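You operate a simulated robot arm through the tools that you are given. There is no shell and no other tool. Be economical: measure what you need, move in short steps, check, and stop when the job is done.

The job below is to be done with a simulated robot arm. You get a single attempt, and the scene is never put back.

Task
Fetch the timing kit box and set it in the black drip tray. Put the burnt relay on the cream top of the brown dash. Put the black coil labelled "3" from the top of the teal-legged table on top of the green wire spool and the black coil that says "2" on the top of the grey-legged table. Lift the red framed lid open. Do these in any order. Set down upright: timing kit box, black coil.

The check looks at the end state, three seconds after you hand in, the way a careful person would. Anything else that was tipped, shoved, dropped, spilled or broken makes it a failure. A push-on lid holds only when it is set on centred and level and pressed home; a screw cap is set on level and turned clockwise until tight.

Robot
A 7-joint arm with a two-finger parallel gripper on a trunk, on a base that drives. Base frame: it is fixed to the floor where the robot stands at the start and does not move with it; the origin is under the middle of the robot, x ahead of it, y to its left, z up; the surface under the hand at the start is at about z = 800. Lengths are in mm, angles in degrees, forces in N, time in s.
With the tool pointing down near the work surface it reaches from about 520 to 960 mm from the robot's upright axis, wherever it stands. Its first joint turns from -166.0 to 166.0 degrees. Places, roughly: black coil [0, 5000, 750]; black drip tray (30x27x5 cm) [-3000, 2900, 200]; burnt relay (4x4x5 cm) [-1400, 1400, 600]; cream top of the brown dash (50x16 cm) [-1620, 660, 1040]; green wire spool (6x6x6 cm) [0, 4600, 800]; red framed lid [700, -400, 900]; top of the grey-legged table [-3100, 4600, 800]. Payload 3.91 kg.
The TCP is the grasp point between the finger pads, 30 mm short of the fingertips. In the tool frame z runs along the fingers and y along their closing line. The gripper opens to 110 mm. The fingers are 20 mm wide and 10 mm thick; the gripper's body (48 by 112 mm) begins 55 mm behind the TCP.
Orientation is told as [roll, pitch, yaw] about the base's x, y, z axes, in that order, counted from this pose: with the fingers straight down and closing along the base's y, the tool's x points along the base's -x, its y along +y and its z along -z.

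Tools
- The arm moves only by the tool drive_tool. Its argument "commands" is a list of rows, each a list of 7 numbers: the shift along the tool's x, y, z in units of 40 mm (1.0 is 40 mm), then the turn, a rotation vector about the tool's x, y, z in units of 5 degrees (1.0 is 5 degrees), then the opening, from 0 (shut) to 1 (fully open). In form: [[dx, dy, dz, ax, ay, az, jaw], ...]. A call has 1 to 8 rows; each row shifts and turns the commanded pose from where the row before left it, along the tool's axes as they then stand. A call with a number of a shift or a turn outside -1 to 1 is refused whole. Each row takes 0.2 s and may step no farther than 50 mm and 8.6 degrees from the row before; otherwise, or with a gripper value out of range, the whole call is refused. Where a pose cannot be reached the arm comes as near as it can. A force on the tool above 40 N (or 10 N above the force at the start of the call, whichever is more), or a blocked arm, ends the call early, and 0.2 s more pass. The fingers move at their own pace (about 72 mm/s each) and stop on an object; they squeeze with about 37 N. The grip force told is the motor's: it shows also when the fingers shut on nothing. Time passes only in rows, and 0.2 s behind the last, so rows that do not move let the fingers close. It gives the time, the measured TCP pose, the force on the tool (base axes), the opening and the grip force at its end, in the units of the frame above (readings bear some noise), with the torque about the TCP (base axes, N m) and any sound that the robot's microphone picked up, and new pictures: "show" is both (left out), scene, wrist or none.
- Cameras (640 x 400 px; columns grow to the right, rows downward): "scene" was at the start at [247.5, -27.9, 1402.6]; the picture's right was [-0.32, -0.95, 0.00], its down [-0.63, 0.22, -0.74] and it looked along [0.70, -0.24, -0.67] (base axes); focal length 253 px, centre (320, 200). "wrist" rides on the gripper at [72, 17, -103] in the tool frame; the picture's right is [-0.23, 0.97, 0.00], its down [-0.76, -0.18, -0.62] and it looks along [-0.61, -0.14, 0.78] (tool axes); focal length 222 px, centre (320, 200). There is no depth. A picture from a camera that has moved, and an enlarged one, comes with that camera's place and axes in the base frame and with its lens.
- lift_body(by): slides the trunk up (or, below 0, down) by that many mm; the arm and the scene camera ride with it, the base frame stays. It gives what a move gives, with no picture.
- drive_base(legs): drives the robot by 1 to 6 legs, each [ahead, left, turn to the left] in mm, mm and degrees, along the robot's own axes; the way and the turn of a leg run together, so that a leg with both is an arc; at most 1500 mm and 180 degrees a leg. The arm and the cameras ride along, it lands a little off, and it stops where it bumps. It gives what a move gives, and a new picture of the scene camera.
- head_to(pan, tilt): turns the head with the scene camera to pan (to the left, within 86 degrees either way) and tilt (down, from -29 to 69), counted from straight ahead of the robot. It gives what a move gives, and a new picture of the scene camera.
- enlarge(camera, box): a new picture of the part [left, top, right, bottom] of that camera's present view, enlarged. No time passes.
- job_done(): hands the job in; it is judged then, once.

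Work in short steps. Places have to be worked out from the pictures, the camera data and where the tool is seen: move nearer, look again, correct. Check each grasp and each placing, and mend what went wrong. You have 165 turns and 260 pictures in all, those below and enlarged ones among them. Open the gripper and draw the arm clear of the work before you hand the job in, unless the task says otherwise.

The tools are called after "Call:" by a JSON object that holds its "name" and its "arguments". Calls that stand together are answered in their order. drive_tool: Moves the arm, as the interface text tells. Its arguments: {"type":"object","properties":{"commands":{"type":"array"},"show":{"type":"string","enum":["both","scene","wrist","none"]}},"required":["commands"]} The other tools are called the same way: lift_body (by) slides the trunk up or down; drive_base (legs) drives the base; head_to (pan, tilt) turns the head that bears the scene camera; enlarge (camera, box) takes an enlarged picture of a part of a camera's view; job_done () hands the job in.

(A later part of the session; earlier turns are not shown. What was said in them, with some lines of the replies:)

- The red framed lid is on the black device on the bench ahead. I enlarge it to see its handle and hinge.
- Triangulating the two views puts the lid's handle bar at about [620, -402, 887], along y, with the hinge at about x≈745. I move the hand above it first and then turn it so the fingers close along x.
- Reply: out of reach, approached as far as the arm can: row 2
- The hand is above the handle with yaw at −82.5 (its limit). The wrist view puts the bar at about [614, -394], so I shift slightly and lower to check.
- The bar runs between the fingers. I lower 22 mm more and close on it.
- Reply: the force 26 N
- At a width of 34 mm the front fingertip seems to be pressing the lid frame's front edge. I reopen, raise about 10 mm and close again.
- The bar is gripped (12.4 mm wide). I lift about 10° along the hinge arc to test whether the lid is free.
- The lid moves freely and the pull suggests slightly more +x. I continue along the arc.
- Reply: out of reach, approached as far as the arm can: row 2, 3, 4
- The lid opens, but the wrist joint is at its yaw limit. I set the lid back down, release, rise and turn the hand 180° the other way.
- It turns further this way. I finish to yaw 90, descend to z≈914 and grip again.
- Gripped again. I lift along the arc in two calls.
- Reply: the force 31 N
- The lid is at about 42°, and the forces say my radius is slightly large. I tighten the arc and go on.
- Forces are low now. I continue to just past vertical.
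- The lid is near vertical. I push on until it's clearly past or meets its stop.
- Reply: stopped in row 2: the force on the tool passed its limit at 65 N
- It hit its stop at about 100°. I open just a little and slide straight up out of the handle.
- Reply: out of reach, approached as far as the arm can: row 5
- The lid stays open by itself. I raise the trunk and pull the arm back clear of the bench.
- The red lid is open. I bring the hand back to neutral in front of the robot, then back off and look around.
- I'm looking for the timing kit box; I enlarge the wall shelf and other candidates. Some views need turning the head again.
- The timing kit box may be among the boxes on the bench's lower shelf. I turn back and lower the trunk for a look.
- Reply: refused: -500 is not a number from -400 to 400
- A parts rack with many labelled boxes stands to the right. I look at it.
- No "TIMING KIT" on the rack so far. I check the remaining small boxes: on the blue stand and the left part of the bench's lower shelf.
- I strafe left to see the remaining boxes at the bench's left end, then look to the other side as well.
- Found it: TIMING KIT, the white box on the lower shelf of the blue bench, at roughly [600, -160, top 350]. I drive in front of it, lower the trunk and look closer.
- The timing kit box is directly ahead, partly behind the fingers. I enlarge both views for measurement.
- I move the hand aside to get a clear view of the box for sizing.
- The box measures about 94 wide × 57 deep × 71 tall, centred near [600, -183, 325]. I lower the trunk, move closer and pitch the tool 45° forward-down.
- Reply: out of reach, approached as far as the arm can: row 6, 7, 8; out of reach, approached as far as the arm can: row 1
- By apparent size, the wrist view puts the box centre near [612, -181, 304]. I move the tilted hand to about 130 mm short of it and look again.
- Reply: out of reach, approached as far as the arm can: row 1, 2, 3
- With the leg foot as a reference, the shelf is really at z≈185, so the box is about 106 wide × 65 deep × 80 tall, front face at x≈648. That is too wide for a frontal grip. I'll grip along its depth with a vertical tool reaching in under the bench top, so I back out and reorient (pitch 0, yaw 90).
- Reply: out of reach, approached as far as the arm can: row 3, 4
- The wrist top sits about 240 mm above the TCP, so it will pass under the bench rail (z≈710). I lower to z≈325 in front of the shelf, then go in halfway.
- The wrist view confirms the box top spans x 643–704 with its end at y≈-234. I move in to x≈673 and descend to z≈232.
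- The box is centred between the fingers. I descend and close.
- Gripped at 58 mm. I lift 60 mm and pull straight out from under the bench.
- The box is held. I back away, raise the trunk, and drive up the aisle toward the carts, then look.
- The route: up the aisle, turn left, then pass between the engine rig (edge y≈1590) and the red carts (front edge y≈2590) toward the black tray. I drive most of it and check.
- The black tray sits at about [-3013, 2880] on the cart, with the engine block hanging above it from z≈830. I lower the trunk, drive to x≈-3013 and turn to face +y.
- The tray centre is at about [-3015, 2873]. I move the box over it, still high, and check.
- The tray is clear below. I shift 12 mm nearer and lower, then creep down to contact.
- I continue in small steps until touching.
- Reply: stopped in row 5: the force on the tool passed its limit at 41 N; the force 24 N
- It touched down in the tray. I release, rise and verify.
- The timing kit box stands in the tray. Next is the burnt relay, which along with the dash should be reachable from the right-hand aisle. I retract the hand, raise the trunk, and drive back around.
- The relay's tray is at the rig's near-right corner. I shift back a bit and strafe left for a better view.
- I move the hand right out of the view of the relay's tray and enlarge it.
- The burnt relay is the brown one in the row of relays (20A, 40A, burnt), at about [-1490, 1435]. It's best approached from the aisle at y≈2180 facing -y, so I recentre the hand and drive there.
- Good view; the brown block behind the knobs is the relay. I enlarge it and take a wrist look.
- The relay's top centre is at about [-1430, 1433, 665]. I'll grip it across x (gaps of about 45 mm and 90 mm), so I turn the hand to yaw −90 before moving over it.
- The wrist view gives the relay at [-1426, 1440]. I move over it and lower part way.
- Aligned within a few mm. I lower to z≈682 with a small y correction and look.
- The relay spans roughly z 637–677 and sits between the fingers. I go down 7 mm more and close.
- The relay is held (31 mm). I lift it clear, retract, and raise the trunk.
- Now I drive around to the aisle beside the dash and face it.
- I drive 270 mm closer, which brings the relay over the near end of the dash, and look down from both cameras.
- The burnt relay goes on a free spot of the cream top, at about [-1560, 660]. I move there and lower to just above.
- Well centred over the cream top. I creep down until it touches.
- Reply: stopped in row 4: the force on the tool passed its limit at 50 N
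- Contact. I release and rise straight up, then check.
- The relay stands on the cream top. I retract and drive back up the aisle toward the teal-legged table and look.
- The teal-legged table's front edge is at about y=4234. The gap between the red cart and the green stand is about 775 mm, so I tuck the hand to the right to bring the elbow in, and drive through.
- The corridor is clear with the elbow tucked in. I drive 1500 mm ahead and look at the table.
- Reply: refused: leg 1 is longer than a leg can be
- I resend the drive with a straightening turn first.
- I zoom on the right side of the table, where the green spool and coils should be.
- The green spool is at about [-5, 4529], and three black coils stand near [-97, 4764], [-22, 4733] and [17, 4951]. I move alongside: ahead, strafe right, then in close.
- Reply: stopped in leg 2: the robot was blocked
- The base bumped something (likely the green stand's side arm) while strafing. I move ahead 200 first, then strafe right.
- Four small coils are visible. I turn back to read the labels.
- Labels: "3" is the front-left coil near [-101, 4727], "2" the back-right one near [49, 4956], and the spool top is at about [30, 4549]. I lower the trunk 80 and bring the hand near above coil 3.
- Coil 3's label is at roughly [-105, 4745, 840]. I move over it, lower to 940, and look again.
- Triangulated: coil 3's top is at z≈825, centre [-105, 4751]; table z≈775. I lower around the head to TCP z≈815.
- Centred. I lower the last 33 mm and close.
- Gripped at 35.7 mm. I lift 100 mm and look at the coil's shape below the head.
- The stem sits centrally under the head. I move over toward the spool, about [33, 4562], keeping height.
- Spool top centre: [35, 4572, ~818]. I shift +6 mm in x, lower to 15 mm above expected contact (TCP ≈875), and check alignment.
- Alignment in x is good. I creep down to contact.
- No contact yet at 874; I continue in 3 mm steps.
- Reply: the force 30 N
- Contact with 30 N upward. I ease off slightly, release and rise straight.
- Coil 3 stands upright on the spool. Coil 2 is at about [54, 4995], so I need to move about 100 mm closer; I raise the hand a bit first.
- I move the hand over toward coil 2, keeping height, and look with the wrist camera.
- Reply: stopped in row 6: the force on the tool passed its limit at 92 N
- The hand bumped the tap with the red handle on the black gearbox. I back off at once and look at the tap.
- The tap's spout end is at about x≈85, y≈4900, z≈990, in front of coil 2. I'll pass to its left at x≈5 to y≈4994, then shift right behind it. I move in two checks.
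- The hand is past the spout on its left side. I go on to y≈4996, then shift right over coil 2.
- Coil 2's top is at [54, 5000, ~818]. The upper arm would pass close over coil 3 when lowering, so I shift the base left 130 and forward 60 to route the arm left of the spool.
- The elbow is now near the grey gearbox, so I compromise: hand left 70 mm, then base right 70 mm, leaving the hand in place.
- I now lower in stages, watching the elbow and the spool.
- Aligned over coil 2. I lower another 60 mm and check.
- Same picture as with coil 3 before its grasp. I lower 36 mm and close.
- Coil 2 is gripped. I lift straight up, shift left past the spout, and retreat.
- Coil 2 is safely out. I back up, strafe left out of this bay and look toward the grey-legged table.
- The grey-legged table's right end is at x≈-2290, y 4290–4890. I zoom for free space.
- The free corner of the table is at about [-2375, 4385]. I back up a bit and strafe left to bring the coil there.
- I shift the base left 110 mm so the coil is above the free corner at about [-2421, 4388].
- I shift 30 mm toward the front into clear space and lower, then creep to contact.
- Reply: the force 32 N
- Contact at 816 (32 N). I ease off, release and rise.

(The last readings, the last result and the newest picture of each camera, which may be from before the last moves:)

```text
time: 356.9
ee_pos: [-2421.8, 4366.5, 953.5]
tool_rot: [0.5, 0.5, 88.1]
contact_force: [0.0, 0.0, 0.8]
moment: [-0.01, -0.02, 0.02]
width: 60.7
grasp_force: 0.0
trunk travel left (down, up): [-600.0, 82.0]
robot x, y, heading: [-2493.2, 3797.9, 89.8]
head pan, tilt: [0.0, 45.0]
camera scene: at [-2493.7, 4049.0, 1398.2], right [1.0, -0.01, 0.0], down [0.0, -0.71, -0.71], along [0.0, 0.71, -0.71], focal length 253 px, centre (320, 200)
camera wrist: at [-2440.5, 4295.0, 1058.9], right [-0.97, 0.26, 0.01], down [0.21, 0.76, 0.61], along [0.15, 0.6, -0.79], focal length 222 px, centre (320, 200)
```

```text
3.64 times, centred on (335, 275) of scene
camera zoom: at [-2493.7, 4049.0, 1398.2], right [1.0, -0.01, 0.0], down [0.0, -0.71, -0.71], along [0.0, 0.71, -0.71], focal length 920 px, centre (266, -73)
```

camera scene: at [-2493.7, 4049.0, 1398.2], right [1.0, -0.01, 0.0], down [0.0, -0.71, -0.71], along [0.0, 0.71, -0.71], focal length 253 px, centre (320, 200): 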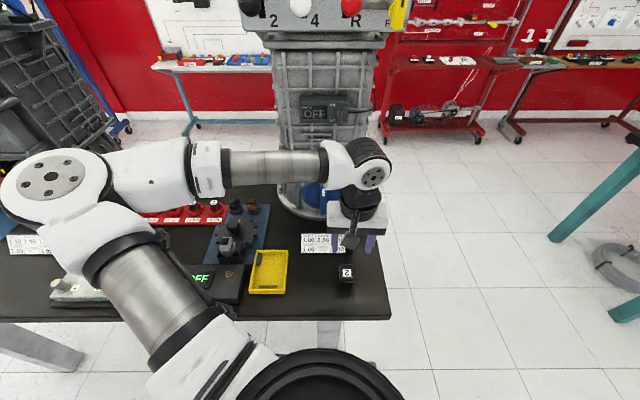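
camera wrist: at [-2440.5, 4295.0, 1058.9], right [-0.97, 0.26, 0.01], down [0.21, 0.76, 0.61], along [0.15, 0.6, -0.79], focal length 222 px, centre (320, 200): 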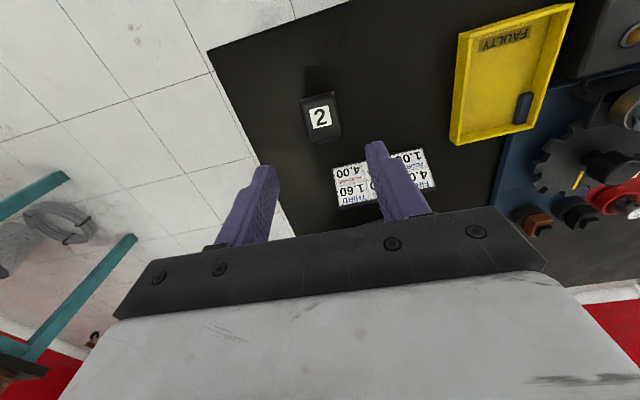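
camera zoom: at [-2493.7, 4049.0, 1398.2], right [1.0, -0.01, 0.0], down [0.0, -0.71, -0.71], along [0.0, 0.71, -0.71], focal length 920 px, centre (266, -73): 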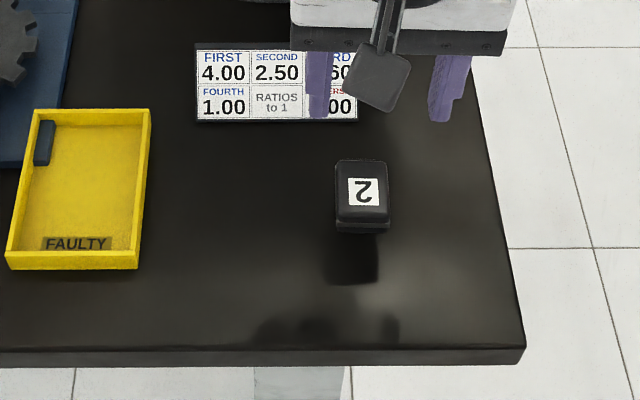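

Coil 2 stands upright on the grey-legged table. I raise the hand, back off, and take a last look toward the teal table and green stand.

Call:
{"name": "drive_tool", "arguments": {"commands": [[0, 0, -1, 0, 0, 0, 0.55], [0, 0, -1, 0, 0, 0, 0.55], [0, 0, -1, 0, 0, 0, 0.55]], "show": "none"}}

Call:
{"name": "drive_base", "arguments": {"legs": [[-170, 0, 0], [0, -700, 0]]}}

Call:
{"name": "head_to", "arguments": {"pan": -75, "tilt": 15}}

Call:
{"name": "enlarge", "arguments": {"camera": "scene", "box": [120, 130, 440, 330]}}

```text
time: 357.7
ee_pos: [-2421.6, 4366.9, 1076.4]
tool_rot: [0.5, 0.5, 88.2]
contact_force: [-0.7, 0.8, -0.4]
moment: [0.01, -0.01, 0.0]
width: 60.5
grasp_force: 0.1
trunk travel left (down, up): [-600.0, 82.0]
robot x, y, heading: [-2490.4, 3800.7, 89.7]
head pan, tilt: [0.0, 45.0]
```

```text
time: 364.6
ee_pos: [-1728.2, 4193.2, 1076.6]
tool_rot: [0.5, 0.5, 88.3]
contact_force: [-0.2, 0.1, -0.3]
moment: [-0.02, -0.01, 0.0]
width: 60.5
grasp_force: 0.0
trunk travel left (down, up): [-600.0, 82.0]
robot x, y, heading: [-1801.6, 3623.8, 89.8]
head pan, tilt: [0.0, 45.0]
camera scene: at [-1800.4, 3874.7, 1398.2], right [1.0, 0.0, 0.0], down [0.0, -0.71, -0.71], along [0.0, 0.71, -0.71], focal length 253 px, centre (320, 200)
```

scene: 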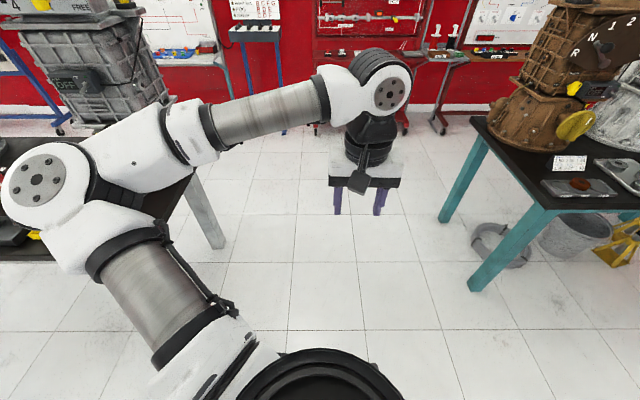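

```text
time: 366.0
ee_pos: [-1729.3, 4191.9, 1076.1]
tool_rot: [0.4, 0.5, 88.3]
contact_force: [0.1, -0.3, -0.6]
moment: [0.0, -0.01, 0.01]
width: 60.8
grasp_force: 0.0
trunk travel left (down, up): [-600.0, 82.0]
robot x, y, heading: [-1796.0, 3622.9, 90.1]
head pan, tilt: [-75.0, 15.0]
camera scene: at [-1710.6, 3817.2, 1445.0], right [0.26, -0.97, 0.0], down [-0.25, -0.07, -0.97], along [0.93, 0.25, -0.26], focal length 253 px, centre (320, 200)
```

scene: 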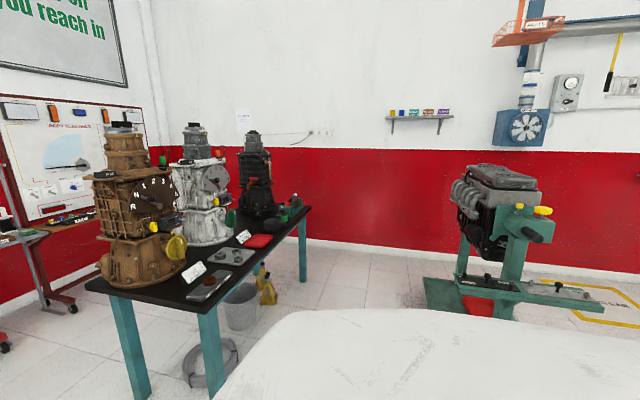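

```text
2.00 times, centred on (280, 230) of scene
camera zoom: at [-1710.6, 3817.2, 1445.0], right [0.26, -0.97, 0.0], down [-0.25, -0.07, -0.97], along [0.93, 0.25, -0.26], focal length 506 px, centre (400, 140)
```

zoom: 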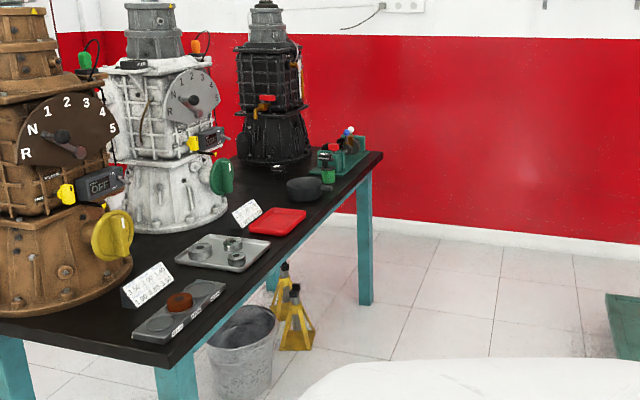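

All five placements are done: coil 3 is still on the spool, the stand and its tray are undisturbed, and the gripper is open and clear. I hand in.

Call:
{"name": "job_done", "arguments": {}}

```text
The job is handed in.
```

I finished and handed in all five parts of the job; the base bumped something on one move, and the gripper struck a tap on another, with nothing visibly moved either time.

- **Red lid:** it is open to about 100°, against its stop, and stayed up on its own.
- **Timing kit box:** it stands upright in the black drip tray.
- **Burnt relay:** it stands on the cream top of the dash.
- **Coil "3":** it stands upright on the green wire spool. I checked it again from a distance at the end.
- **Coil "2":** it stands upright on the front corner of the grey-legged table.
- **Bumps:** the base was blocked once while moving sideways, probably by the green engine stand's side tray. The gripper hit the tap on the black gearbox at about 92 N.
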